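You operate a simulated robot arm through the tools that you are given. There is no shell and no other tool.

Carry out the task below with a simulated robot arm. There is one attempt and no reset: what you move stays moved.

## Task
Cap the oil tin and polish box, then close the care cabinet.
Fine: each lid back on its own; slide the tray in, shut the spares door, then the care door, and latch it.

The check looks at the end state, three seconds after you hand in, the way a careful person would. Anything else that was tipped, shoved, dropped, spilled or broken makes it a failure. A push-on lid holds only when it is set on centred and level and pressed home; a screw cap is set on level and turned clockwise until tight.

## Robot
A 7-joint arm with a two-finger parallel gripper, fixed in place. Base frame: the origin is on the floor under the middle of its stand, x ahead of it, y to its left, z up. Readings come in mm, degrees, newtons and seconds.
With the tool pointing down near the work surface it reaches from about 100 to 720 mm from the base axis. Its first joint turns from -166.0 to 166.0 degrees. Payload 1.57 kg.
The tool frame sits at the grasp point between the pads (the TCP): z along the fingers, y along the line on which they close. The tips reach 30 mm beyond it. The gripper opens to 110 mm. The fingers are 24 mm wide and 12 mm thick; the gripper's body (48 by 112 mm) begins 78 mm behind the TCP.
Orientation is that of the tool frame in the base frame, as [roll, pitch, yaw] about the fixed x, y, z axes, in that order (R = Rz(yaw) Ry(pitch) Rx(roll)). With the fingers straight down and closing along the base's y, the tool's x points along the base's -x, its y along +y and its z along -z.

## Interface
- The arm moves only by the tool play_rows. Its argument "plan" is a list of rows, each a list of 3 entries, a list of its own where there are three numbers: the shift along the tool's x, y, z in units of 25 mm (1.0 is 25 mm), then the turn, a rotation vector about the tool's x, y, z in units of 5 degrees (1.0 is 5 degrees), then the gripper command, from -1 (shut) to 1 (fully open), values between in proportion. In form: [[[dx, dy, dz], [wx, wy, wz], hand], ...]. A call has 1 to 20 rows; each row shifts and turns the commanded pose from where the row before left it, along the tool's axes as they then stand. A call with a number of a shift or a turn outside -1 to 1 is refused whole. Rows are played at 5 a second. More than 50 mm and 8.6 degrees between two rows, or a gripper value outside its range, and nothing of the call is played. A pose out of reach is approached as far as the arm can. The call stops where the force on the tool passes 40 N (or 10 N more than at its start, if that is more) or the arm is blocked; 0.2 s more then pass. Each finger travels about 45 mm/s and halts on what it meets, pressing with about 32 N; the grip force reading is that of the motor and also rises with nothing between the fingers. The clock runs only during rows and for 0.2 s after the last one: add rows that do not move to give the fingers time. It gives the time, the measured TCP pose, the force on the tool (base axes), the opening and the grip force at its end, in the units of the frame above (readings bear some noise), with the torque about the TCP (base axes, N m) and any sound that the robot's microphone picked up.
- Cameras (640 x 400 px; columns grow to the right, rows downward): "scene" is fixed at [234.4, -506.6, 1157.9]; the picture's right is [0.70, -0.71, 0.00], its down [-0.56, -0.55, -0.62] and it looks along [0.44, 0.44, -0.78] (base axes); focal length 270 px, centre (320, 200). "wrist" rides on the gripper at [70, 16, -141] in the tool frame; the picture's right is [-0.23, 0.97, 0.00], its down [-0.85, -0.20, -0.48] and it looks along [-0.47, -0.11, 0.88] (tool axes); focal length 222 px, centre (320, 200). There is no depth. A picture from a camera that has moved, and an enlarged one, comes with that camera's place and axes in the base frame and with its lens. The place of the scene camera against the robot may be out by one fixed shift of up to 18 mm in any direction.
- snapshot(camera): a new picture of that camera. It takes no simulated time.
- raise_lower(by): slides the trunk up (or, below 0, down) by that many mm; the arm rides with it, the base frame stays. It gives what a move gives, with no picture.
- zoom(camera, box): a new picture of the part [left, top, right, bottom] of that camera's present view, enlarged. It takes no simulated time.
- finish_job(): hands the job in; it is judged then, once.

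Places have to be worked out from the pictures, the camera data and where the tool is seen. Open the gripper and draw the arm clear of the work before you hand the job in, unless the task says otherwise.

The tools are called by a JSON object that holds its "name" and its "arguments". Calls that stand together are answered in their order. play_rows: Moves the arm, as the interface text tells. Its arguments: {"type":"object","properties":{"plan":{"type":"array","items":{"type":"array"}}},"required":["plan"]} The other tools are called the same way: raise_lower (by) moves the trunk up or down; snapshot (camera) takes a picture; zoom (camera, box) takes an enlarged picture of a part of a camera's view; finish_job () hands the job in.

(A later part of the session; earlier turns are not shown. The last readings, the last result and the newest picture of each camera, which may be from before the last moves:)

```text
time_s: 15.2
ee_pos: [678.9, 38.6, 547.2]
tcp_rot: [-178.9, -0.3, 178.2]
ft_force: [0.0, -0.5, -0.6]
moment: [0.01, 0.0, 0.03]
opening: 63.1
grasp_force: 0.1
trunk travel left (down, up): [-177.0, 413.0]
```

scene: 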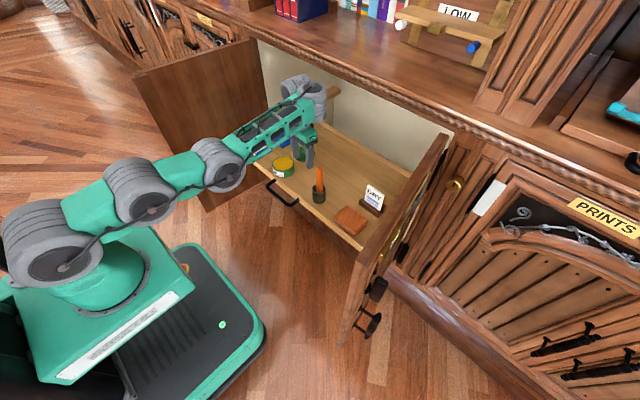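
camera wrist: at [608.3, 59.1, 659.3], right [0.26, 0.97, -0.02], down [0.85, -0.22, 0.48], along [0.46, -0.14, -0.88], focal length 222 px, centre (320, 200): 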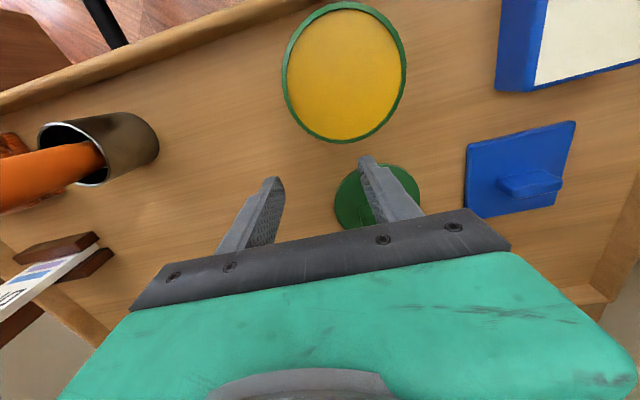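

It follows 1:1, so the path up is free; I raise further well above the tray.

{"name": "raise_lower", "arguments": {"by": 200}}

{"name": "snapshot", "arguments": {"camera": "scene"}}

{"name": "snapshot", "arguments": {"camera": "wrist"}}

```text
time_s: 17.4
ee_pos: [677.5, 36.9, 746.0]
tcp_rot: [-178.9, -0.2, 178.1]
ft_force: [0.3, 0.2, 0.9]
moment: [0.01, -0.01, -0.01]
opening: 63.2
grasp_force: 0.0
trunk travel left (down, up): [-377.0, 213.0]
```

```text
taken
```

scene: 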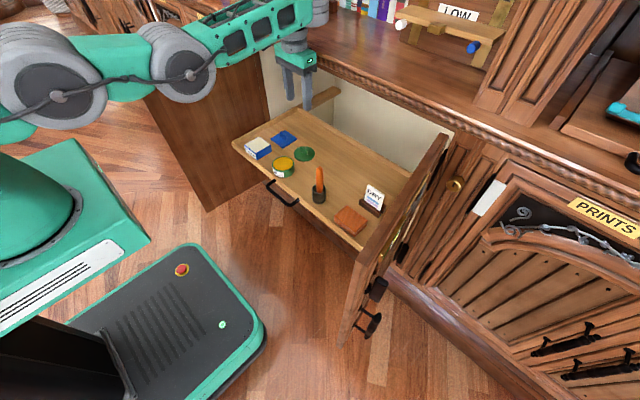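

```text
taken
camera wrist: at [608.4, 59.2, 888.9], right [0.26, 0.97, -0.02], down [0.85, -0.22, 0.48], along [0.46, -0.14, -0.88], focal length 222 px, centre (320, 200)
```

wrist: 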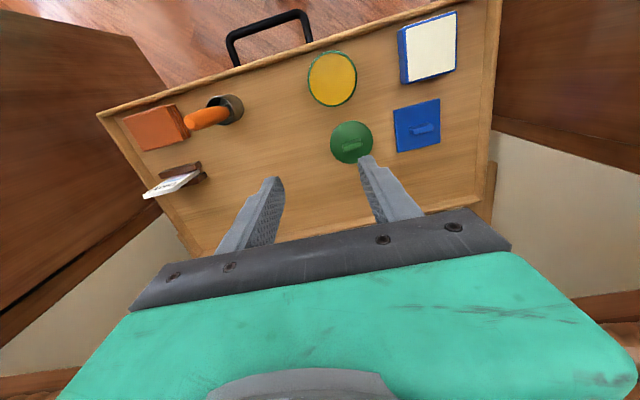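

All items are still standing and I'm clear of the tray. In free space now, I try a small retreat to learn how the arm's solver behaves in this posture.

{"name": "play_rows", "arguments": {"plan": [[[0.8, 0, 0], [0, 0, 0], 0.15], [[0.8, 0, 0], [0, 0, 0], 0.15], [[0, 0, 0], [0, 0, 0], 0.15], [[0, 0, 0], [0, 0, 0], 0.15]]}}

{"name": "snapshot", "arguments": {"camera": "scene"}}

```text
time_s: 18.4
ee_pos: [677.9, 38.8, 746.9]
tcp_rot: [-178.9, -0.2, 178.0]
ft_force: [0.0, -0.1, 0.1]
moment: [0.01, 0.0, 0.01]
opening: 63.2
grasp_force: 0.0
out of reach, approached as far as the arm can: row 1, 2
trunk travel left (down, up): [-377.0, 213.0]
```

```text
taken
```

scene: 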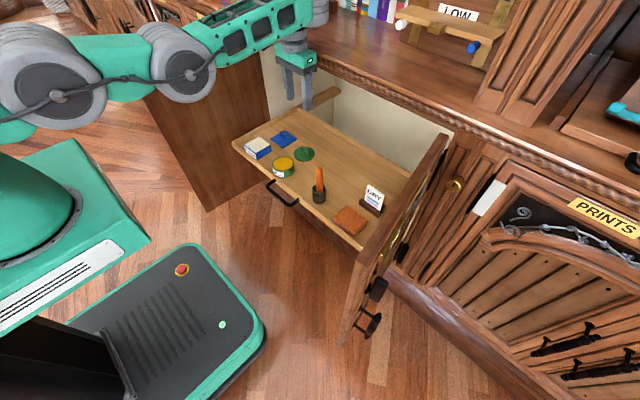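

Retreat is refused, likely because the wrist bend is at its limit with the forearm pointing upward. I raise the trunk so the gripper clears the counter top, then tilt the tool backward to force the elbow back through straight.

{"name": "raise_lower", "arguments": {"by": 170}}

{"name": "snapshot", "arguments": {"camera": "scene"}}

{"name": "snapshot", "arguments": {"camera": "wrist"}}

```text
time_s: 20.3
ee_pos: [678.1, 38.4, 916.4]
tcp_rot: [-178.9, -0.2, 178.1]
ft_force: [0.9, 0.1, 0.6]
moment: [0.02, 0.01, 0.01]
opening: 63.2
grasp_force: 0.0
trunk travel left (down, up): [-547.0, 43.0]
```

```text
taken
```

scene: 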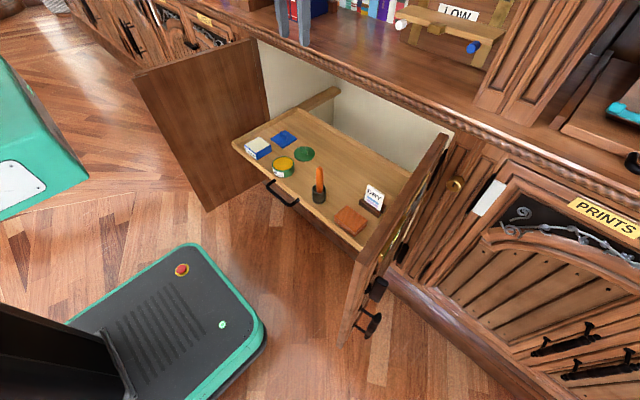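

```text
taken
camera wrist: at [608.4, 59.3, 1058.9], right [0.26, 0.97, -0.02], down [0.85, -0.22, 0.48], along [0.46, -0.14, -0.88], focal length 222 px, centre (320, 200)
```

wrist: 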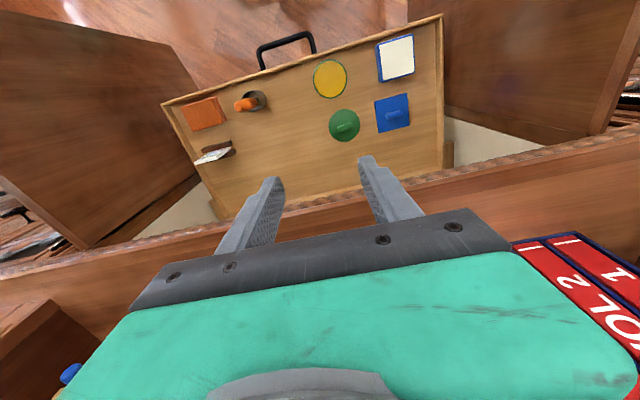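

I'm above counter height with books well to the side and behind. I tilt the tool backward 15° in place and watch how the arm responds.

{"name": "play_rows", "arguments": {"plan": [[[0, 0, 0], [0, 0.6, 0], 0.15], [[0, 0, 0], [0, 0.6, 0], 0.15], [[0, 0, 0], [0, 0.6, 0], 0.15], [[0, 0, 0], [0, 0, 0], 0.15]]}}

{"name": "snapshot", "arguments": {"camera": "scene"}}

{"name": "snapshot", "arguments": {"camera": "wrist"}}

```text
time_s: 21.3
ee_pos: [677.4, 38.9, 916.3]
tcp_rot: [-178.9, -9.2, 177.9]
ft_force: [0.0, -0.9, 0.4]
moment: [-0.02, 0.01, 0.01]
opening: 63.2
grasp_force: 0.0
trunk travel left (down, up): [-547.0, 43.0]
```

```text
taken
```

scene: 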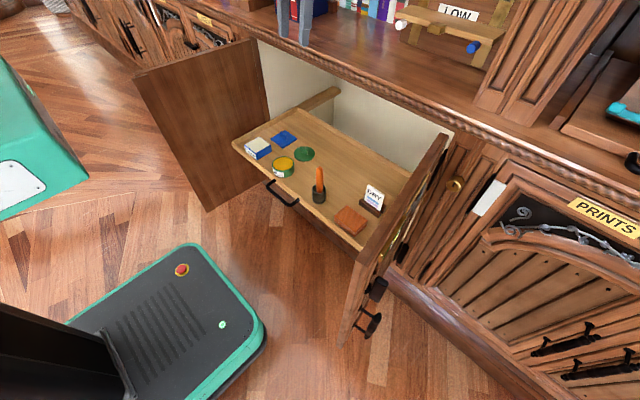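

```text
taken
camera wrist: at [631.5, 58.7, 1068.4], right [0.26, 0.97, -0.06], down [0.91, -0.22, 0.34], along [0.32, -0.14, -0.94], focal length 222 px, centre (320, 200)
```

wrist: 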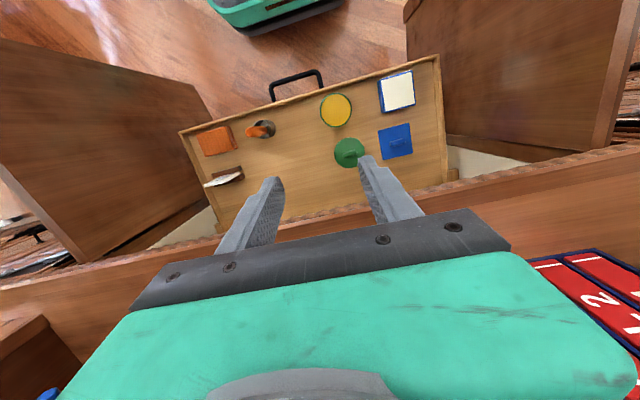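

The tilt tracked fine. I tilt another 9° backward so the arm straightens, then probe a retreat.

{"name": "play_rows", "arguments": {"plan": [[[0, 0, 0], [0, 0.6, 0], 0.15], [[0, 0, 0], [0, 0.6, 0], 0.15], [[0, 0, 0], [0, 0.6, 0], 0.15], [[0, 0, 0], [0, 0, 0], 0.15]]}}

{"name": "play_rows", "arguments": {"plan": [[[0.4, 0, 0], [0, 0, 0], 0.15], [[0.4, 0, 0], [0, 0, 0], 0.15], [[0.4, 0, 0], [0, 0, 0], 0.15], [[0, 0, 0], [0, 0, 0], 0.15]]}}

```text
time_s: 22.3
ee_pos: [676.4, 28.2, 914.4]
tcp_rot: [-178.1, -16.1, 177.8]
ft_force: [0.3, -0.4, 0.0]
moment: [-0.02, 0.0, 0.04]
opening: 63.1
grasp_force: 0.0
out of reach, approached as far as the arm can: row 2, 3
trunk travel left (down, up): [-547.0, 43.0]
```

```text
time_s: 23.3
ee_pos: [648.5, 30.4, 924.6]
tcp_rot: [-178.8, -18.2, 177.8]
ft_force: [0.2, 0.0, -0.1]
moment: [0.01, -0.01, 0.0]
opening: 63.3
grasp_force: 0.0
trunk travel left (down, up): [-547.0, 43.0]
```

Retreat now works in this orientation. I keep retreating another ~70 mm, then bring the tool back to vertical.

{"name": "play_rows", "arguments": {"plan": [[[0.7, 0, 0.2], [0, 0, 0], 0.15], [[0.7, 0, 0.2], [0, 0, 0], 0.15], [[0.7, 0, 0.2], [0, 0, 0], 0.15], [[0.7, 0, 0.2], [0, 0, 0], 0.15], [[0, 0, 0], [0, -0.6, 0], 0.15], [[0, 0, 0], [0, -0.6, 0], 0.15], [[0, 0, 0], [0, -0.6, 0], 0.15], [[0, 0, 0], [0, -0.6, 0], 0.15], [[0, 0, 0], [0, -0.6, 0], 0.15], [[0, 0, 0], [0, -0.6, 0], 0.15], [[0, 0, 0], [0, 0, 0], 0.15]]}}

{"name": "snapshot", "arguments": {"camera": "scene"}}

```text
time_s: 25.7
ee_pos: [646.2, 32.6, 985.7]
tcp_rot: [-178.7, -0.8, 178.1]
ft_force: [0.6, 0.0, 0.6]
moment: [-0.02, 0.01, -0.02]
opening: 63.4
grasp_force: 0.0
out of reach, approached as far as the arm can: row 6, 7, 8, 9, 10
trunk travel left (down, up): [-547.0, 43.0]
```

```text
taken
```

scene: 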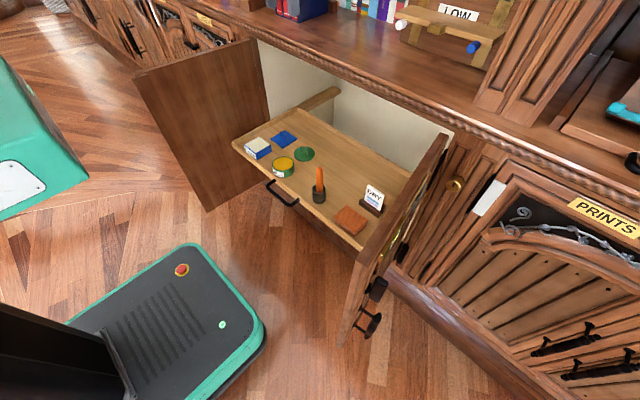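

The arm still sits in the sagging posture, out of the scene camera's sight. I lower the trunk (path in front of the counter is clear, tips will stay ~100 mm above the tin) to see its shape.

{"name": "raise_lower", "arguments": {"by": -340}}

{"name": "snapshot", "arguments": {"camera": "scene"}}

{"name": "zoom", "arguments": {"camera": "scene", "box": [0, 0, 350, 250]}}

```text
time_s: 29.1
ee_pos: [645.3, 33.4, 645.2]
tcp_rot: [-178.7, -0.8, 178.1]
ft_force: [1.3, -0.5, -0.6]
moment: [-0.01, -0.02, -0.03]
opening: 63.1
grasp_force: 0.1
trunk travel left (down, up): [-207.0, 383.0]
```

```text
taken
```

scene: 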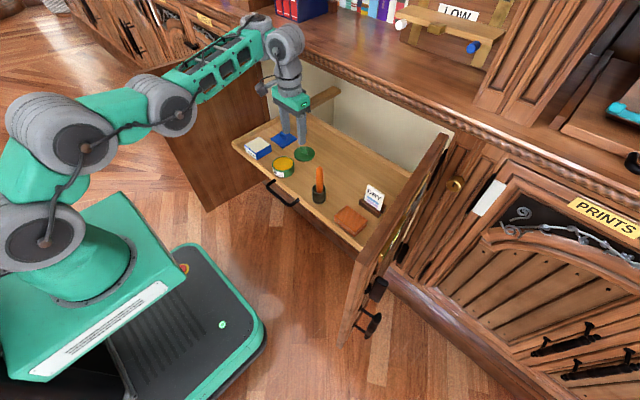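

```text
1.60 times, centred on (175, 125) of scene
camera zoom: at [234.4, -506.6, 1157.9], right [0.7, -0.71, 0.0], down [-0.56, -0.55, -0.62], along [0.44, 0.44, -0.78], focal length 432 px, centre (552, 320)
```

zoom: 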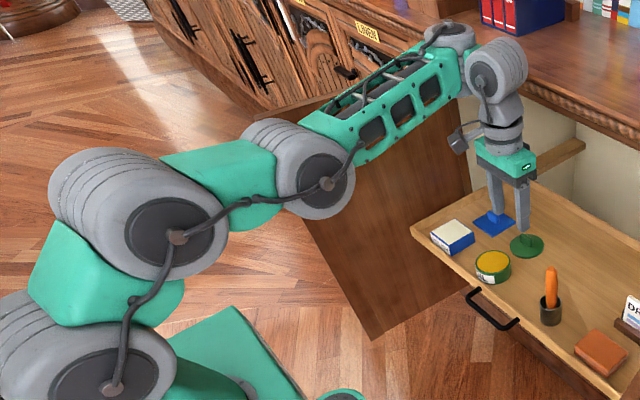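

The shape now looks like a proper raised elbow again (shoulder link steep, elbow high, forearm level). I test a small retreat from here, well above the tray.

{"name": "play_rows", "arguments": {"plan": [[[0.4, 0, 0], [0, 0, 0], 0.15], [[0.4, 0, 0], [0, 0, 0], 0.15], [[0.4, 0, 0], [0, 0, 0], 0.15], [[0, 0, 0], [0, 0, 0], 0.15]]}}

{"name": "zoom", "arguments": {"camera": "scene", "box": [0, 0, 350, 250]}}

```text
time_s: 30.1
ee_pos: [629.8, 35.3, 658.8]
tcp_rot: [-178.6, -1.3, 178.0]
ft_force: [-0.4, -0.4, -0.1]
moment: [0.0, -0.02, 0.02]
opening: 63.2
grasp_force: 0.0
out of reach, approached as far as the arm can: row 1, 2, 3
trunk travel left (down, up): [-207.0, 383.0]
```

```text
1.60 times, centred on (175, 125) of scene
camera zoom: at [234.4, -506.6, 1157.9], right [0.7, -0.71, 0.0], down [-0.56, -0.55, -0.62], along [0.44, 0.44, -0.78], focal length 432 px, centre (552, 320)
```

zoom: 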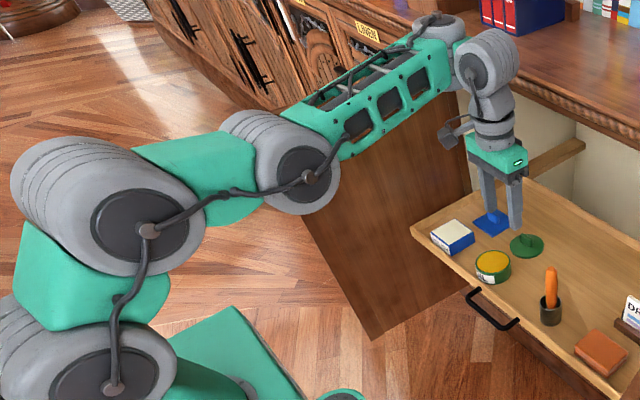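

It went back 16 mm but rose 14 mm, so the elbow joint is still stuck in a poor posture. I'll raise the trunk 150 mm and command the tool down by the same amount, so the wrist works below shoulder level and the elbow must bend the normal way.

{"name": "raise_lower", "arguments": {"by": 150}}

{"name": "play_rows", "arguments": {"plan": [[[0, 0, 0.6], [0, 0, 0], 0.15], [[0, 0, 0.6], [0, 0, 0], 0.15], [[0, 0, 0.6], [0, 0, 0], 0.15], [[0, 0, 0.6], [0, 0, 0], 0.15], [[0, 0, 0.6], [0, 0, 0], 0.15], [[0, 0, 0.6], [0, 0, 0], 0.15], [[0, 0, 0.6], [0, 0, 0], 0.15], [[0, 0, 0.6], [0, 0, 0], 0.15], [[0, 0, 0], [0, 0, 0], 0.15]]}}

{"name": "snapshot", "arguments": {"camera": "scene"}}

```text
time_s: 31.8
ee_pos: [629.5, 37.3, 809.4]
tcp_rot: [-178.5, -1.3, 178.1]
ft_force: [-0.4, 0.5, -0.6]
moment: [0.04, 0.01, 0.01]
opening: 63.6
grasp_force: 0.1
trunk travel left (down, up): [-357.0, 233.0]
```

```text
time_s: 33.8
ee_pos: [672.2, 36.7, 712.4]
tcp_rot: [-178.7, -1.5, 178.1]
ft_force: [0.2, -0.6, 0.1]
moment: [-0.01, -0.02, 0.01]
opening: 63.2
grasp_force: 0.1
out of reach, approached as far as the arm can: row 1, 2, 3, 4, 5, 6, 7, 8
trunk travel left (down, up): [-357.0, 233.0]
```

```text
taken
```

scene: 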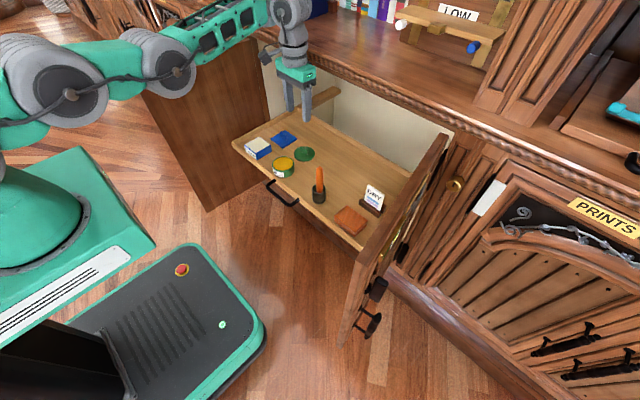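

The measured motion matches only the shoulder joint moving: the elbow and wrist-pitch joints are both pinned at limits. Tilting the tool forward will free the wrist joint; I go up to clear the counter first and do it there.

{"name": "raise_lower", "arguments": {"by": 220}}

{"name": "play_rows", "arguments": {"plan": [[[-0.6, 0, 0], [0, -0.8, 0], 0.15], [[-0.6, 0, 0], [0, -0.8, 0], 0.15], [[-0.6, 0, 0], [0, -0.8, 0], 0.15], [[-0.6, 0, 0], [0, -0.8, 0], 0.15], [[0, 0, 0], [0, 0, 0], 0.15]]}}

```text
time_s: 36.1
ee_pos: [672.9, 37.0, 932.6]
tcp_rot: [-178.6, -1.4, 178.1]
ft_force: [0.1, 0.1, -0.4]
moment: [0.02, 0.0, 0.04]
opening: 63.3
grasp_force: 0.1
trunk travel left (down, up): [-577.0, 13.0]
```

```text
time_s: 37.3
ee_pos: [744.0, 40.5, 966.9]
tcp_rot: [-177.9, 11.6, 178.4]
ft_force: [0.6, -0.7, 0.8]
moment: [-0.02, 0.0, 0.0]
opening: 63.3
grasp_force: 0.1
out of reach, approached as far as the arm can: row 3, 4
trunk travel left (down, up): [-577.0, 13.0]
```

Tilt freed the wrist (11.6°). Now I retreat 80 mm along −x at this tilt.

{"name": "play_rows", "arguments": {"plan": [[[0.78, 0, -0.16], [0, 0, 0], 0.15], [[0.78, 0, -0.16], [0, 0, 0], 0.15], [[0.78, 0, -0.16], [0, 0, 0], 0.15], [[0.78, 0, -0.16], [0, 0, 0], 0.15], [[0, 0, 0], [0, 0, 0], 0.15]]}}

```text
time_s: 38.5
ee_pos: [712.6, 44.4, 976.4]
tcp_rot: [-177.7, 11.0, 178.4]
ft_force: [0.3, 0.7, 0.0]
moment: [0.0, -0.05, 0.02]
opening: 63.3
grasp_force: 0.1
out of reach, approached as far as the arm can: row 2, 3, 4
trunk travel left (down, up): [-577.0, 13.0]
```

Row 1 worked, then it sank into the sag again because the elbow lies below the shoulder–wrist line. I first raise the tool (lifting the upper arm so the elbow goes above that line), then tilt forward and retreat.

{"name": "play_rows", "arguments": {"plan": [[[-0.15, 0, -0.78], [0, 0, 0], 0.15], [[-0.15, 0, -0.78], [0, 0, 0], 0.15], [[-0.15, 0, -0.78], [0, 0, 0], 0.15], [[-0.15, 0, -0.78], [0, 0, 0], 0.15], [[-0.15, 0, -0.78], [0, 0, 0], 0.15], [[-0.15, 0, -0.78], [0, 0, 0], 0.15], [[0, 0, 0], [0, 0, 0], 0.15]]}}

{"name": "play_rows", "arguments": {"plan": [[[0, 0, 0], [0, -0.8, 0], 0.15], [[0, 0, 0], [0, -0.8, 0], 0.15], [[0, 0, 0], [0, -0.8, 0], 0.15], [[0, 0, 0], [0, -0.8, 0], 0.15], [[0, 0, 0], [0, 0, 0], 0.15]]}}

```text
time_s: 40.1
ee_pos: [713.8, 49.6, 1094.4]
tcp_rot: [-177.8, 11.6, 178.5]
ft_force: [-0.1, -0.2, 0.8]
moment: [0.0, 0.01, 0.02]
opening: 63.5
grasp_force: 0.0
out of reach, approached as far as the arm can: row 1
trunk travel left (down, up): [-577.0, 13.0]
```

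```text
time_s: 41.3
ee_pos: [739.2, 53.4, 1106.9]
tcp_rot: [-177.5, 23.0, 178.9]
ft_force: [0.3, -0.4, 1.0]
moment: [-0.01, 0.01, 0.02]
opening: 63.3
grasp_force: 0.0
out of reach, approached as far as the arm can: row 1, 2, 3, 4
trunk travel left (down, up): [-577.0, 13.0]
```

The up-motion tracked. I now rotate the tool about the wrist from forward tilt to backward tilt, up here in free space, since that orientation makes the sagging posture infeasible.

{"name": "play_rows", "arguments": {"plan": [[[0.85, 0, 0], [0, 1, 0], 0.15], [[0.85, 0, 0], [0, 1, 0], 0.15], [[0.85, 0, 0], [0, 1, 0], 0.15], [[0.85, 0, 0], [0, 1, 0], 0.15], [[0.85, 0, 0], [0, 1, 0], 0.15], [[0.85, 0, 0], [0, 1, 0], 0.15], [[0.85, 0, 0], [0, 1, 0], 0.15], [[0.85, 0, 0], [0, 1, 0], 0.15], [[0, 0, 0], [0, 0, 0], 0.15]]}}

```text
time_s: 43.3
ee_pos: [585.1, 61.6, 1094.5]
tcp_rot: [-177.6, -17.0, 177.1]
ft_force: [-0.1, -0.3, -0.9]
moment: [0.03, -0.01, 0.01]
opening: 63.2
grasp_force: 0.1
out of reach, approached as far as the arm can: row 1, 2
trunk travel left (down, up): [-577.0, 13.0]
```

Reached a 17° backward tilt at (585, 62, 1094). I retreat in −x at this tilt and watch for "out of reach" flags.

{"name": "play_rows", "arguments": {"plan": [[[0.6, 0, 0.18], [0, 0, 0], 0.15], [[0.6, 0, 0.18], [0, 0, 0], 0.15], [[0.6, 0, 0.18], [0, 0, 0], 0.15], [[0.6, 0, 0.18], [0, 0, 0], 0.15], [[0.6, 0, 0.18], [0, 0, 0], 0.15], [[0.6, 0, 0.18], [0, 0, 0], 0.15], [[0, 0, 0], [0, 0, 0], 0.15]]}}

```text
time_s: 44.9
ee_pos: [491.6, 63.4, 1093.3]
tcp_rot: [-177.7, -16.9, 177.2]
ft_force: [0.4, 0.3, 0.0]
moment: [0.0, 0.03, -0.03]
opening: 63.3
grasp_force: 0.1
trunk travel left (down, up): [-577.0, 13.0]
```

No flags this time: the wrist came back to a radius well under the previous limit, so the elbow is bending properly. I retreat a bit more and then bring the tool to vertical.

{"name": "play_rows", "arguments": {"plan": [[[0.6, 0, 0.18], [0, 0, 0], 0.15], [[0.6, 0, 0.18], [0, 0, 0], 0.15], [[-0.6, 0, 0], [0, -0.8, 0], 0.15], [[-0.6, 0, 0], [0, -0.8, 0], 0.15], [[-0.6, 0, 0], [0, -0.8, 0], 0.15], [[-0.5, 0, 0], [0, -0.6, 0], 0.15], [[0, 0, 0], [0, -0.35, 0], 0.15], [[0, 0, 0], [0, 0, 0], 0.15]]}}

```text
time_s: 46.7
ee_pos: [516.0, 63.4, 1081.6]
tcp_rot: [-177.6, -0.1, 178.0]
ft_force: [-0.3, -0.7, 0.3]
moment: [-0.01, -0.01, 0.02]
opening: 63.3
grasp_force: 0.0
trunk travel left (down, up): [-577.0, 13.0]
```

The arm is back to a healthy elbow-up posture with the tool vertical. I correct the small orientation error, open the gripper, and lower the trunk to a better working height.

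{"name": "play_rows", "arguments": {"plan": [[[0, 0, 0], [-0.48, -0.02, -0.4], 0.3], [[0, 0, 0], [0, 0, 0], 0.3]]}}

{"name": "raise_lower", "arguments": {"by": -350}}

{"name": "snapshot", "arguments": {"camera": "scene"}}

{"name": "snapshot", "arguments": {"camera": "wrist"}}

```text
time_s: 47.3
ee_pos: [516.6, 63.1, 1084.4]
tcp_rot: [180.0, -0.4, 179.9]
ft_force: [0.1, -0.5, 0.7]
moment: [-0.01, 0.03, 0.02]
opening: 71.3
grasp_force: 0.0
trunk travel left (down, up): [-577.0, 13.0]
```

```text
time_s: 50.8
ee_pos: [517.0, 63.2, 735.5]
tcp_rot: [-179.9, -0.4, 179.9]
ft_force: [0.2, 0.0, -0.2]
moment: [0.03, 0.01, 0.03]
opening: 71.5
grasp_force: 0.0
trunk travel left (down, up): [-227.0, 363.0]
```

```text
taken
```

scene: 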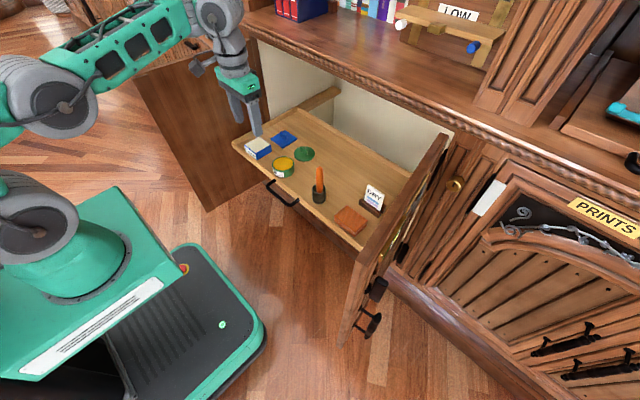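

```text
taken
camera wrist: at [447.6, 78.8, 878.4], right [0.23, 0.97, 0.0], down [0.86, -0.2, 0.47], along [0.46, -0.11, -0.88], focal length 222 px, centre (320, 200)
```

wrist: 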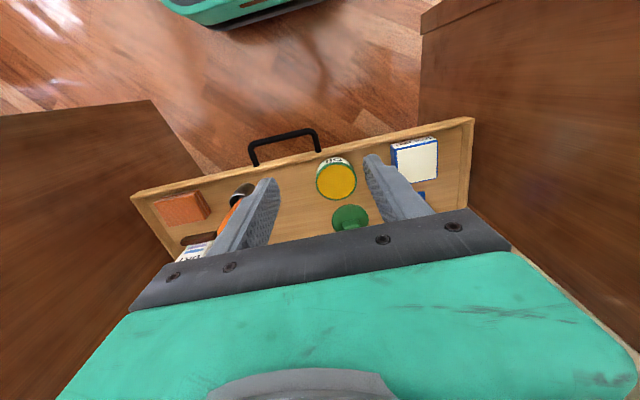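

Good posture. I tilt 20° forward and move to a pre-grasp point above the green lid (tips ending ≈60 mm above its tab).

{"name": "play_rows", "arguments": {"plan": [[[0, 0, 0], [0, -1, 0], 0.3], [[0, 0, 0], [0, -1, 0], 0.3], [[0, 0, 0], [0, -1, 0], 0.3], [[0, 0, 0], [0, -1, 0], 0.3], [[-0.5, 0, 0.87], [0, 0, 0], 0.3], [[-0.5, 0, 0.87], [0, 0, 0], 0.3], [[-0.5, 0, 0.87], [0, 0, 0], 0.3], [[-0.5, 0, 0.87], [0, 0, 0], 0.3], [[-0.5, 0, 0.87], [0, 0, 0], 0.3], [[-0.5, 0, 0.87], [0, 0, 0], 0.3], [[-0.5, 0, 0.87], [0, 0, 0], 0.3], [[-0.5, 0, 0.87], [0, 0, 0], 0.3], [[0, 0, 0], [0, 0, 0], 0.3], [[0, 0, 0], [0, 0, 0], 0.3]]}}

{"name": "snapshot", "arguments": {"camera": "wrist"}}

{"name": "snapshot", "arguments": {"camera": "scene"}}

```text
time_s: 53.8
ee_pos: [706.7, 87.0, 735.9]
tcp_rot: [-179.9, 19.6, 179.9]
ft_force: [-0.7, 0.3, -0.1]
moment: [-0.03, 0.01, 0.01]
opening: 71.7
grasp_force: 0.0
out of reach, approached as far as the arm can: row 1, 2, 3, 4, 5
trunk travel left (down, up): [-227.0, 363.0]
```

```text
taken
camera wrist: at [593.8, 102.7, 848.1], right [0.22, 0.97, 0.08], down [0.64, -0.2, 0.74], along [0.73, -0.11, -0.67], focal length 222 px, centre (320, 200)
```

wrist: 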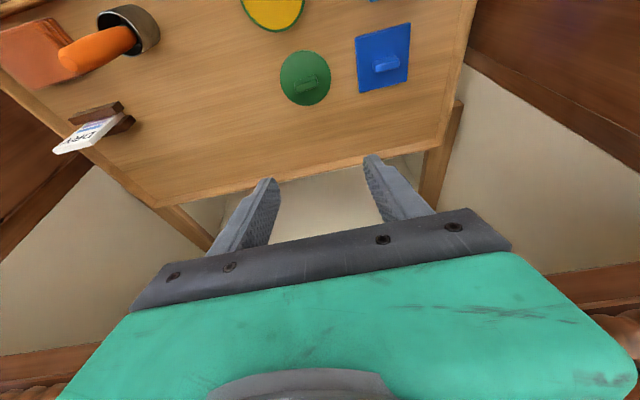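

```text
taken
```

scene: 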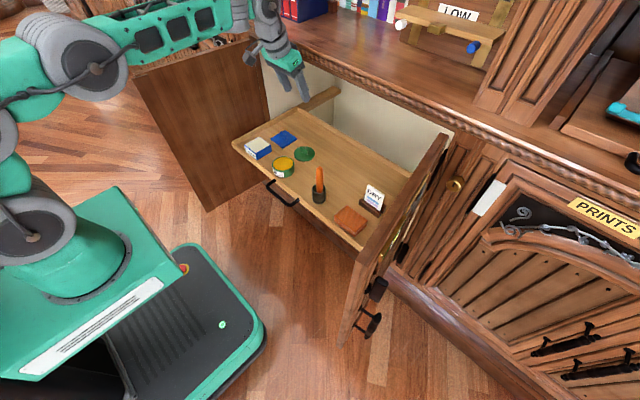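

The solver again refused the in-place tilt (wrist had to come back too far). I zoom on the arm to understand its current joint shape.

{"name": "zoom", "arguments": {"camera": "scene", "box": [0, 0, 320, 280]}}

```text
1.43 times, centred on (160, 140) of scene
camera zoom: at [234.4, -506.6, 1157.9], right [0.7, -0.71, 0.0], down [-0.56, -0.55, -0.62], along [0.44, 0.44, -0.78], focal length 385 px, centre (549, 286)
```

zoom: 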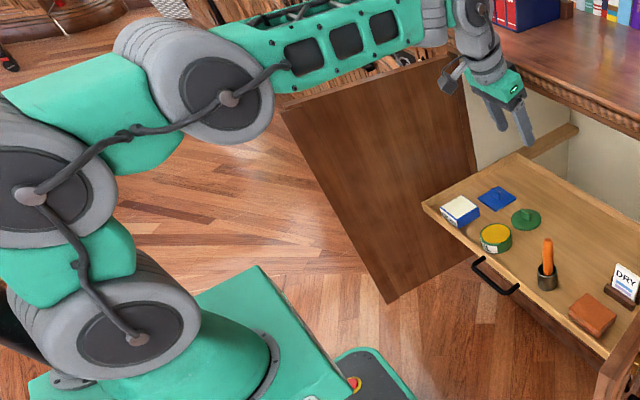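

The elbow is only slightly bent the right way (shoulder bend ~70°, elbow ~8°), which limits how far the wrist can retract. I'll work the posture back toward its original shape with a loop in free space: retreat, go up, tilt forward when retracted, go down, extend, tilt back.

{"name": "play_rows", "arguments": {"plan": [[[0.75, 0, -0.27], [0, 0, 0], 0.3], [[0.75, 0, -0.27], [0, 0, 0], 0.3], [[0.75, 0, -0.27], [0, 0, 0], 0.3], [[0, 0, 0], [0, 0, 0], 0.3]]}}

{"name": "raise_lower", "arguments": {"by": 300}}

```text
time_s: 54.8
ee_pos: [647.4, 85.1, 738.4]
tcp_rot: [-179.9, 19.6, 179.9]
ft_force: [0.5, -0.2, -0.3]
moment: [-0.01, 0.0, -0.02]
opening: 71.4
grasp_force: 0.1
trunk travel left (down, up): [-227.0, 363.0]
```

```text
time_s: 57.8
ee_pos: [648.0, 84.1, 1038.6]
tcp_rot: [-179.9, 19.6, 179.9]
ft_force: [-0.2, -0.1, -0.2]
moment: [-0.02, -0.01, 0.01]
opening: 71.4
grasp_force: 0.1
trunk travel left (down, up): [-527.0, 63.0]
```

Loop step 1: go down 240 mm while retracted, then extend while tilting the tool backward, all clear in front of the counter.

{"name": "play_rows", "arguments": {"plan": [[[0.274, 0, 0.752], [0, 0, 0], 0.3], [[0.274, 0, 0.752], [0, 0, 0], 0.3], [[0.274, 0, 0.752], [0, 0, 0], 0.3], [[0.274, 0, 0.752], [0, 0, 0], 0.3], [[0.274, 0, 0.752], [0, 0, 0], 0.3], [[0.274, 0, 0.752], [0, 0, 0], 0.3], [[0.274, 0, 0.752], [0, 0, 0], 0.3], [[0.274, 0, 0.752], [0, 0, 0], 0.3], [[0.274, 0, 0.752], [0, 0, 0], 0.3], [[0.274, 0, 0.752], [0, 0, 0], 0.3], [[0.345, 0, 0], [0, 0.925, 0], 0.3], [[0.345, 0, 0], [0, 0.925, 0], 0.3], [[0.345, 0, 0], [0, 0.925, 0], 0.3], [[0.345, 0, 0], [0, 0.925, 0], 0.3], [[0.345, 0, 0], [0, 0.925, 0], 0.3], [[0.345, 0, 0], [0, 0.925, 0], 0.3], [[0.345, 0, 0], [0, 0.925, 0], 0.3], [[0.345, 0, 0], [0, 0.925, 0], 0.3], [[0, 0, 0], [0, 0, 0], 0.3]]}}

{"name": "snapshot", "arguments": {"camera": "scene"}}

```text
time_s: 61.8
ee_pos: [578.0, 84.0, 832.5]
tcp_rot: [-179.9, -17.4, -180.0]
ft_force: [-0.3, -0.6, -0.6]
moment: [-0.02, 0.01, -0.04]
opening: 71.3
grasp_force: 0.0
trunk travel left (down, up): [-527.0, 63.0]
```

```text
taken
```

scene: 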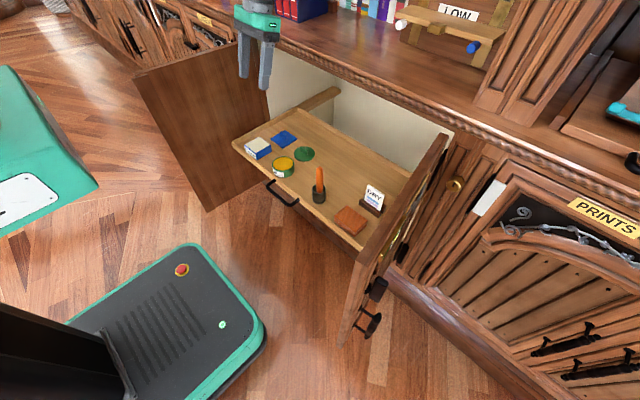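

Everything tracked with no flags. Loop step 2: up 200 mm, retreat 100 mm, then tilt forward about the wrist.

{"name": "play_rows", "arguments": {"plan": [[[0.234, 0, -0.765], [0, 0, 0], 0.3], [[0.234, 0, -0.765], [0, 0, 0], 0.3], [[0.234, 0, -0.765], [0, 0, 0], 0.3], [[0.234, 0, -0.765], [0, 0, 0], 0.3], [[0.234, 0, -0.765], [0, 0, 0], 0.3], [[0.234, 0, -0.765], [0, 0, 0], 0.3], [[0.234, 0, -0.765], [0, 0, 0], 0.3], [[0.234, 0, -0.765], [0, 0, 0], 0.3], [[0.234, 0, -0.765], [0, 0, 0], 0.3], [[0.234, 0, -0.765], [0, 0, 0], 0.3], [[0.765, 0, 0.234], [0, 0, 0], 0.3], [[0.765, 0, 0.234], [0, 0, 0], 0.3], [[0.765, 0, 0.234], [0, 0, 0], 0.3], [[0.765, 0, 0.234], [0, 0, 0], 0.3], [[0.765, 0, 0.234], [0, 0, 0], 0.3], [[0.765, 0, 0.234], [0, 0, 0], 0.3], [[0, 0, 0], [0, 0, 0], 0.3]]}}

{"name": "play_rows", "arguments": {"plan": [[[-0.78, 0, 0], [0, -0.925, 0], 0.3], [[-0.78, 0, 0], [0, -0.925, 0], 0.3], [[-0.78, 0, 0], [0, -0.925, 0], 0.3], [[-0.78, 0, 0], [0, -0.925, 0], 0.3], [[-0.78, 0, 0], [0, -0.925, 0], 0.3], [[-0.78, 0, 0], [0, -0.925, 0], 0.3], [[-0.78, 0, 0], [0, -0.925, 0], 0.3], [[-0.78, 0, 0], [0, -0.925, 0], 0.3], [[0, 0, 0], [0, 0, 0], 0.3]]}}

```text
time_s: 65.3
ee_pos: [455.5, 82.7, 1034.5]
tcp_rot: [-179.9, -17.4, 179.9]
ft_force: [-0.1, 0.1, 0.3]
moment: [-0.01, -0.01, -0.01]
opening: 71.7
grasp_force: 0.0
out of reach, approached as far as the arm can: row 9, 10
trunk travel left (down, up): [-527.0, 63.0]
```

```text
time_s: 67.3
ee_pos: [609.6, 81.8, 1030.1]
tcp_rot: [-179.9, 19.6, 179.9]
ft_force: [0.8, 0.0, -0.4]
moment: [0.01, 0.0, -0.03]
opening: 71.4
grasp_force: 0.1
trunk travel left (down, up): [-527.0, 63.0]
```

Now the wrist is at radius ~469 from the shoulder without flags. I probe further retraction by 80 mm at forward tilt.

{"name": "play_rows", "arguments": {"plan": [[[0.752, 0, -0.274], [0, 0, 0], 0.3], [[0.752, 0, -0.274], [0, 0, 0], 0.3], [[0.752, 0, -0.274], [0, 0, 0], 0.3], [[0.752, 0, -0.274], [0, 0, 0], 0.3], [[0, 0, 0], [0, 0, 0], 0.3]]}}

```text
time_s: 68.5
ee_pos: [530.5, 82.0, 1032.0]
tcp_rot: [-179.9, 19.6, 179.9]
ft_force: [-1.3, -0.2, -0.1]
moment: [0.0, -0.01, 0.01]
opening: 71.2
grasp_force: 0.0
trunk travel left (down, up): [-527.0, 63.0]
```

It retracts freely now. I move down 200 mm here (which further restores the elbow bend) and then lower the trunk to view the arm.

{"name": "play_rows", "arguments": {"plan": [[[0.274, 0, 0.752], [0, 0, 0], 0.3], [[0.274, 0, 0.752], [0, 0, 0], 0.3], [[0.274, 0, 0.752], [0, 0, 0], 0.3], [[0.274, 0, 0.752], [0, 0, 0], 0.3], [[0.274, 0, 0.752], [0, 0, 0], 0.3], [[0.274, 0, 0.752], [0, 0, 0], 0.3], [[0.274, 0, 0.752], [0, 0, 0], 0.3], [[0.274, 0, 0.752], [0, 0, 0], 0.3], [[0.274, 0, 0.752], [0, 0, 0], 0.3], [[0.274, 0, 0.752], [0, 0, 0], 0.3], [[0, 0, 0], [0, 0, 0], 0.3]]}}

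{"name": "raise_lower", "arguments": {"by": -220}}

{"name": "zoom", "arguments": {"camera": "scene", "box": [0, 0, 350, 280]}}

{"name": "snapshot", "arguments": {"camera": "wrist"}}

```text
time_s: 71.0
ee_pos: [530.0, 80.7, 830.2]
tcp_rot: [-179.9, 19.5, -180.0]
ft_force: [0.6, 0.4, -0.1]
moment: [0.02, -0.02, 0.02]
opening: 71.5
grasp_force: 0.0
trunk travel left (down, up): [-527.0, 63.0]
```

```text
time_s: 73.3
ee_pos: [528.0, 79.8, 609.8]
tcp_rot: [-179.9, 19.6, 180.0]
ft_force: [-0.2, 0.2, 0.6]
moment: [0.02, 0.04, -0.02]
opening: 71.4
grasp_force: 0.0
trunk travel left (down, up): [-307.0, 283.0]
```

```text
1.43 times, centred on (175, 140) of scene
camera zoom: at [234.4, -506.6, 1157.9], right [0.7, -0.71, 0.0], down [-0.56, -0.55, -0.62], along [0.44, 0.44, -0.78], focal length 385 px, centre (527, 286)
```

zoom: 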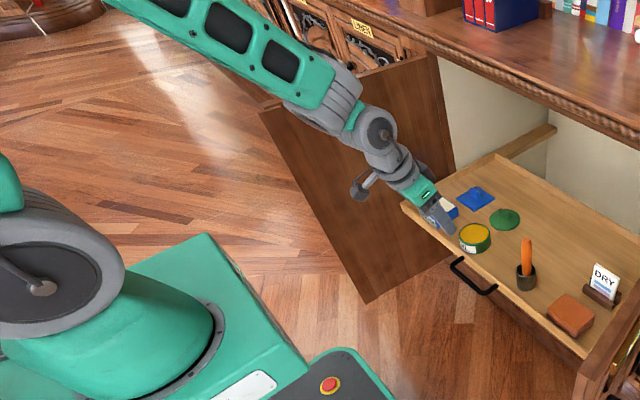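

```text
taken
camera wrist: at [414.3, 96.4, 721.3], right [0.22, 0.97, 0.08], down [0.64, -0.2, 0.74], along [0.73, -0.11, -0.67], focal length 222 px, centre (320, 200)
```

wrist: 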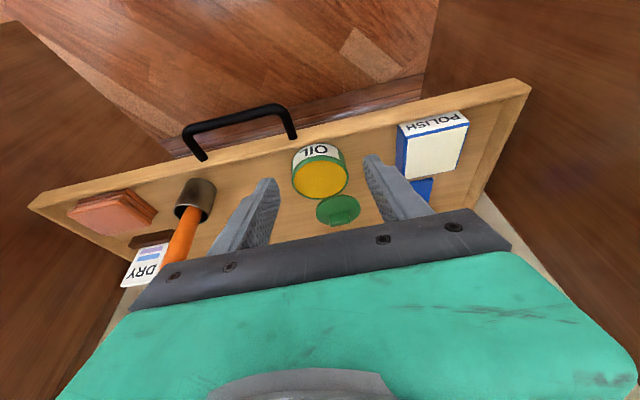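

Posture is well restored (elbow high, forearm sloping down). Tin now seems at x≈614, so the tray slid in ~12 mm. I move over the green lid at safe height and re-measure.

{"name": "play_rows", "arguments": {"plan": [[[-0.746, -0.06, 0.319], [0, 0, 0], 0.3], [[-0.746, -0.06, 0.319], [0, 0, 0], 0.3], [[-0.746, -0.06, 0.319], [0, 0, 0], 0.3], [[-0.746, -0.06, 0.319], [0, 0, 0], 0.3], [[-0.746, -0.06, 0.319], [0, 0, 0], 0.3], [[-0.746, -0.06, 0.319], [0, 0, 0], 0.3], [[-0.746, -0.06, 0.319], [0, 0, 0], 0.3], [[0, 0, 0], [0, 0, 0], 0.3]]}}

{"name": "snapshot", "arguments": {"camera": "wrist"}}

{"name": "zoom", "arguments": {"camera": "wrist", "box": [240, 80, 440, 205]}}

{"name": "snapshot", "arguments": {"camera": "scene"}}

```text
time_s: 75.1
ee_pos: [670.1, 69.1, 600.3]
tcp_rot: [-179.9, 19.6, 179.9]
ft_force: [-0.2, 0.2, 0.4]
moment: [0.03, 0.03, 0.03]
opening: 71.6
grasp_force: 0.1
trunk travel left (down, up): [-307.0, 283.0]
```

```text
taken
camera wrist: at [555.7, 84.8, 711.8], right [0.22, 0.97, 0.07], down [0.65, -0.2, 0.74], along [0.73, -0.11, -0.67], focal length 222 px, centre (320, 200)
```

wrist: 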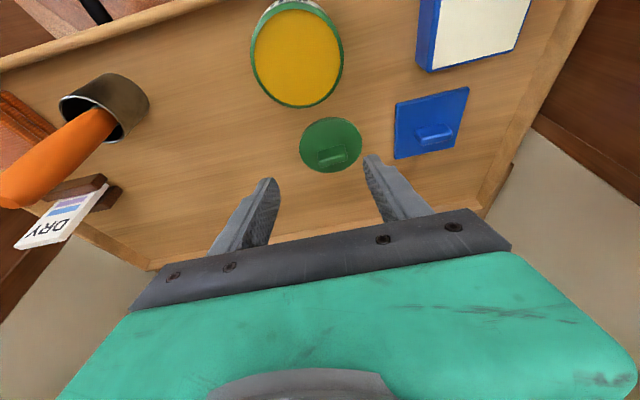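

```text
3.20 times, centred on (340, 142) of wrist
camera zoom: at [555.7, 84.8, 711.8], right [0.22, 0.97, 0.07], down [0.65, -0.2, 0.74], along [0.73, -0.11, -0.67], focal length 711 px, centre (256, 384)
```

zoom: 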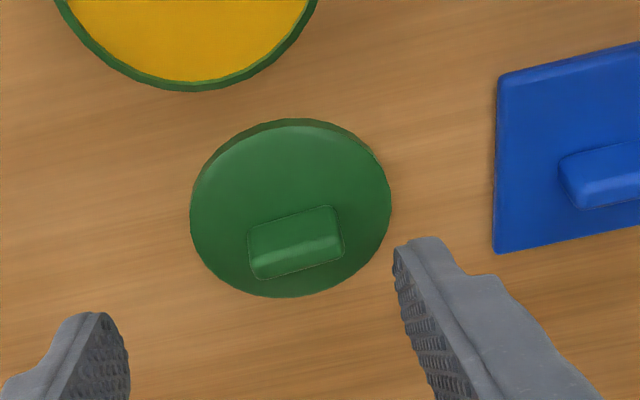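

```text
taken
```

scene: 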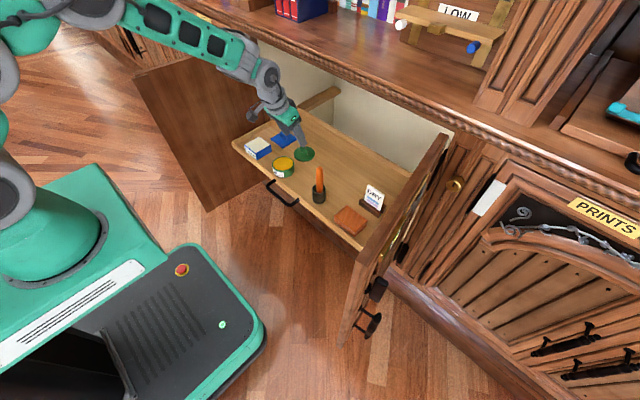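

The green lid was nudged: its centre is now ≈(726.5, 80.7); the whole tray slid in ≈12.5 mm (blue lid ≈(728, 201)). I move directly above the green tab at TCP ≈(719, 81, 560).

{"name": "play_rows", "arguments": {"plan": [[[-0.433, 0.155, 0.725], [0, 0, 0], 0.3], [[-0.433, 0.155, 0.725], [0, 0, 0], 0.3], [[-0.433, 0.155, 0.725], [0, 0, 0], 0.3], [[0, 0, 0], [0, 0, 0], 0.3], [[0, 0, 0], [0, 0, 0], 0.3]]}}

{"name": "snapshot", "arguments": {"camera": "wrist"}}

{"name": "zoom", "arguments": {"camera": "wrist", "box": [220, 80, 420, 205]}}

{"name": "zoom", "arguments": {"camera": "scene", "box": [240, 60, 360, 180]}}

```text
time_s: 76.3
ee_pos: [716.9, 81.2, 560.8]
tcp_rot: [-179.9, 19.6, 179.9]
ft_force: [-0.6, -0.5, -0.9]
moment: [-0.02, 0.0, -0.02]
opening: 71.3
grasp_force: 0.0
trunk travel left (down, up): [-307.0, 283.0]
```

```text
taken
camera wrist: at [603.5, 96.8, 671.9], right [0.22, 0.97, 0.08], down [0.64, -0.2, 0.74], along [0.73, -0.11, -0.67], focal length 222 px, centre (320, 200)
```

wrist: 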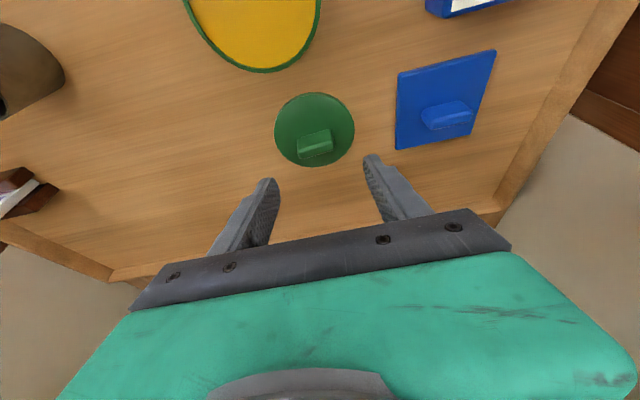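

```text
3.20 times, centred on (320, 142) of wrist
camera zoom: at [603.5, 96.8, 671.9], right [0.22, 0.97, 0.08], down [0.64, -0.2, 0.74], along [0.73, -0.11, -0.67], focal length 711 px, centre (320, 384)
```

zoom: 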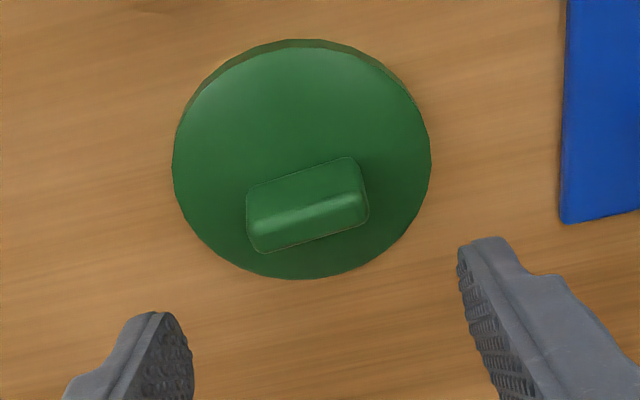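

```text
3.33 times, centred on (300, 120) of scene
camera zoom: at [234.4, -506.6, 1157.9], right [0.7, -0.71, 0.0], down [-0.56, -0.55, -0.62], along [0.44, 0.44, -0.78], focal length 899 px, centre (387, 467)
```

zoom: 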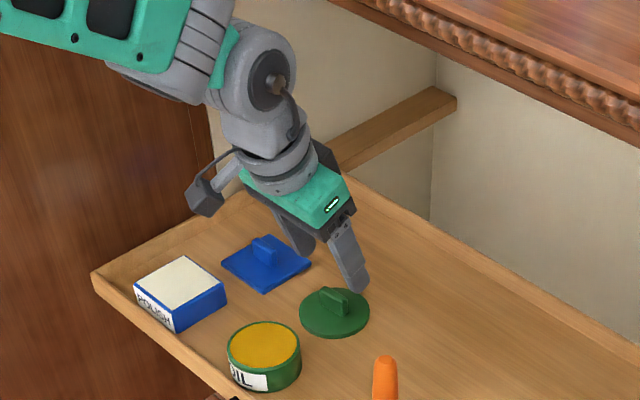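

Tab centre ≈(727, 81), fingers straddle it properly. I descend vertically to TCP z≈513, tips just above the lid plate.

{"name": "play_rows", "arguments": {"plan": [[[0.146, -0.005, 0.458], [0, 0, 0], 0.3], [[0.146, -0.005, 0.458], [0, 0, 0], 0.3], [[0.146, -0.005, 0.458], [0, 0, 0], 0.3], [[0.146, -0.005, 0.458], [0, 0, 0], 0.3], [[0, 0, 0], [0, 0, 0], 0.3]]}}

{"name": "zoom", "arguments": {"camera": "wrist", "box": [220, 60, 420, 210]}}

{"name": "zoom", "arguments": {"camera": "scene", "box": [270, 100, 350, 180]}}

```text
time_s: 77.5
ee_pos: [718.4, 78.5, 512.8]
tcp_rot: [-179.9, 19.6, 179.9]
ft_force: [-0.1, 0.6, -0.3]
moment: [-0.01, 0.02, -0.01]
opening: 71.6
grasp_force: 0.0
trunk travel left (down, up): [-307.0, 283.0]
```

```text
2.67 times, centred on (320, 135) of wrist
camera zoom: at [606.3, 95.7, 623.9], right [0.22, 0.97, 0.08], down [0.64, -0.2, 0.74], along [0.73, -0.11, -0.67], focal length 592 px, centre (320, 373)
```

zoom: 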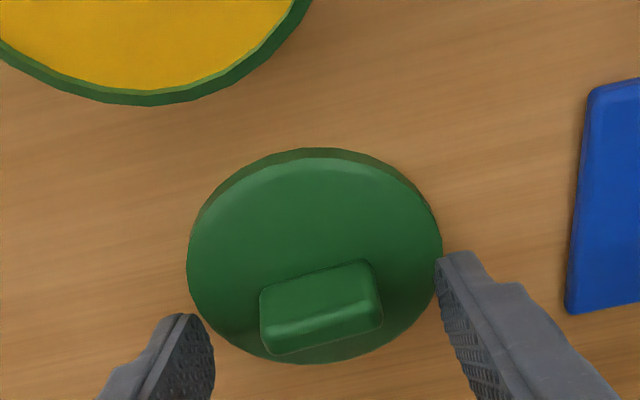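

```text
5.00 times, centred on (310, 140) of scene
camera zoom: at [234.4, -506.6, 1157.9], right [0.7, -0.71, 0.0], down [-0.56, -0.55, -0.62], along [0.44, 0.44, -0.78], focal length 1349 px, centre (370, 500)
```

zoom: 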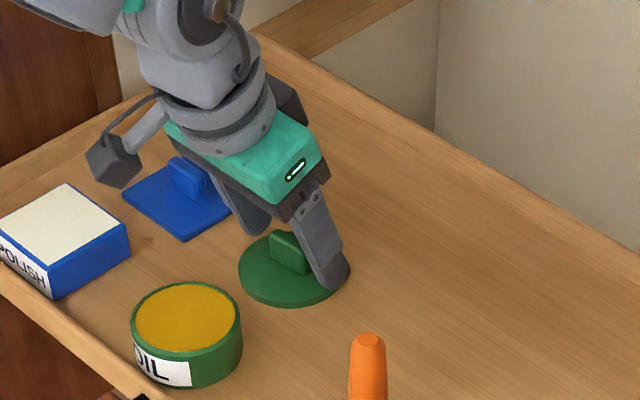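

Fingers straddle the tab on both ends with no contact force. I close the gripper on it.

{"name": "play_rows", "arguments": {"plan": [[[0, 0, 0], [0, 0, 0], -1], [[0, 0, 0], [0, 0, 0], -1], [[0, 0, 0], [0, 0, 0], -1], [[0, 0, 0], [0, 0, 0], -1], [[0, 0, 0], [0, 0, 0], -1]]}}

{"name": "zoom", "arguments": {"camera": "wrist", "box": [220, 60, 420, 210]}}

{"name": "zoom", "arguments": {"camera": "scene", "box": [270, 100, 350, 180]}}

```text
time_s: 78.7
ee_pos: [720.8, 79.9, 512.5]
tcp_rot: [-180.0, 19.7, 180.0]
ft_force: [-0.1, -0.4, -0.5]
moment: [-0.02, -0.02, 0.0]
opening: 35.1
grasp_force: 31.5
trunk travel left (down, up): [-307.0, 283.0]
```

```text
2.67 times, centred on (320, 135) of wrist
camera zoom: at [606.2, 95.7, 624.0], right [0.22, 0.97, 0.08], down [0.64, -0.2, 0.74], along [0.73, -0.11, -0.67], focal length 592 px, centre (320, 373)
```

zoom: 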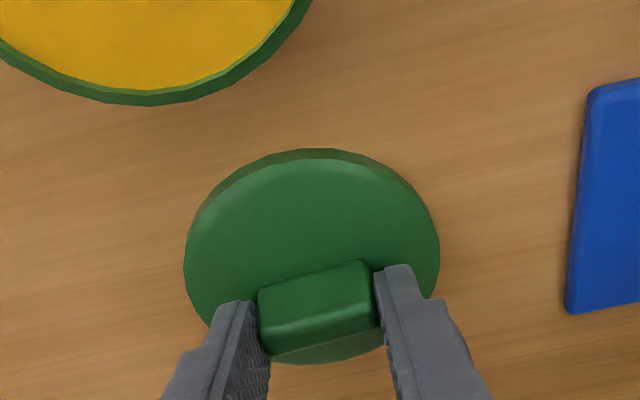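

```text
5.00 times, centred on (310, 140) of scene
camera zoom: at [234.4, -506.6, 1157.9], right [0.7, -0.71, 0.0], down [-0.56, -0.55, -0.62], along [0.44, 0.44, -0.78], focal length 1349 px, centre (370, 500)
```

zoom: 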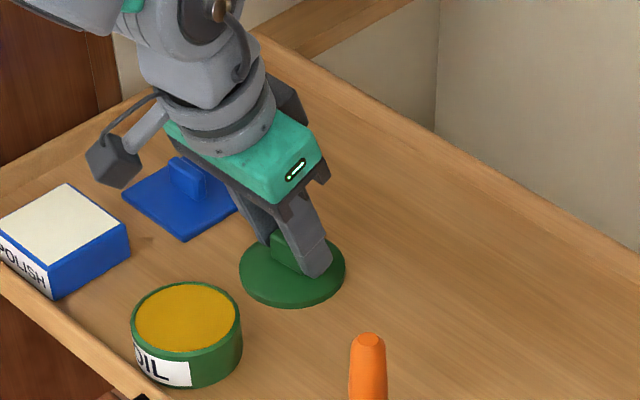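

The tab is gripped (35 mm, 31 N). I lift straight up 65 mm and check the lid hangs level.

{"name": "play_rows", "arguments": {"plan": [[[-0.11, 0, -0.31], [0, 0, 0], -1], [[-0.11, 0, -0.31], [0, 0, 0], -1], [[-0.22, 0, -0.61], [0, 0, 0], -1], [[-0.22, 0, -0.61], [0, 0, 0], -1], [[-0.22, 0, -0.61], [0, 0, 0], -1], [[0, 0, 0], [0, 0, 0], -1]]}}

{"name": "snapshot", "arguments": {"camera": "wrist"}}

{"name": "zoom", "arguments": {"camera": "scene", "box": [240, 90, 360, 190]}}

{"name": "zoom", "arguments": {"camera": "wrist", "box": [220, 60, 420, 210]}}

```text
time_s: 80.1
ee_pos: [718.3, 79.2, 578.8]
tcp_rot: [-179.9, 19.6, 180.0]
ft_force: [-0.4, 0.2, -0.4]
moment: [0.01, -0.04, 0.01]
opening: 0.1
grasp_force: 21.6
trunk travel left (down, up): [-307.0, 283.0]
```

```text
taken
camera wrist: at [605.5, 95.6, 689.6], right [0.22, 0.97, 0.08], down [0.64, -0.2, 0.74], along [0.73, -0.11, -0.67], focal length 222 px, centre (320, 200)
```

wrist: 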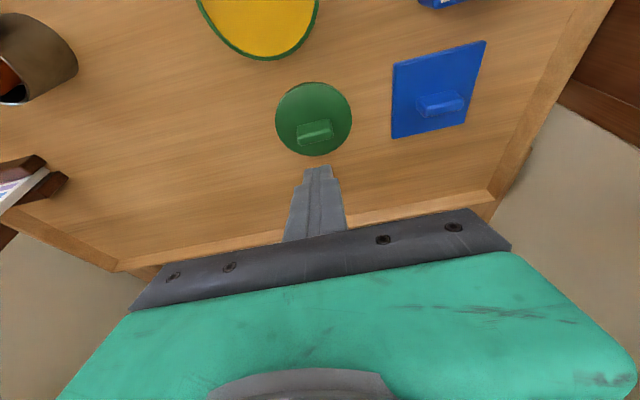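

```text
4.00 times, centred on (300, 140) of scene
camera zoom: at [234.4, -506.6, 1157.9], right [0.7, -0.71, 0.0], down [-0.56, -0.55, -0.62], along [0.44, 0.44, -0.78], focal length 1079 px, centre (400, 440)
```

zoom: 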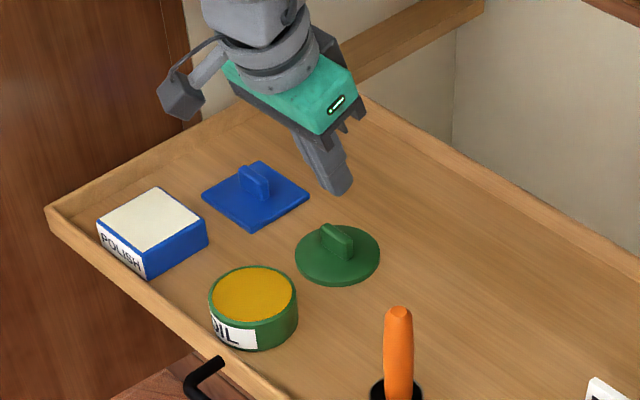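

```text
2.67 times, centred on (320, 135) of wrist
camera zoom: at [605.5, 95.6, 689.6], right [0.22, 0.97, 0.08], down [0.64, -0.2, 0.74], along [0.73, -0.11, -0.67], focal length 592 px, centre (320, 373)
```

zoom: 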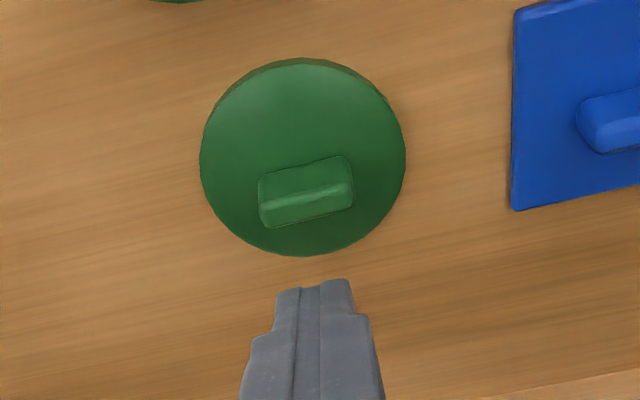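

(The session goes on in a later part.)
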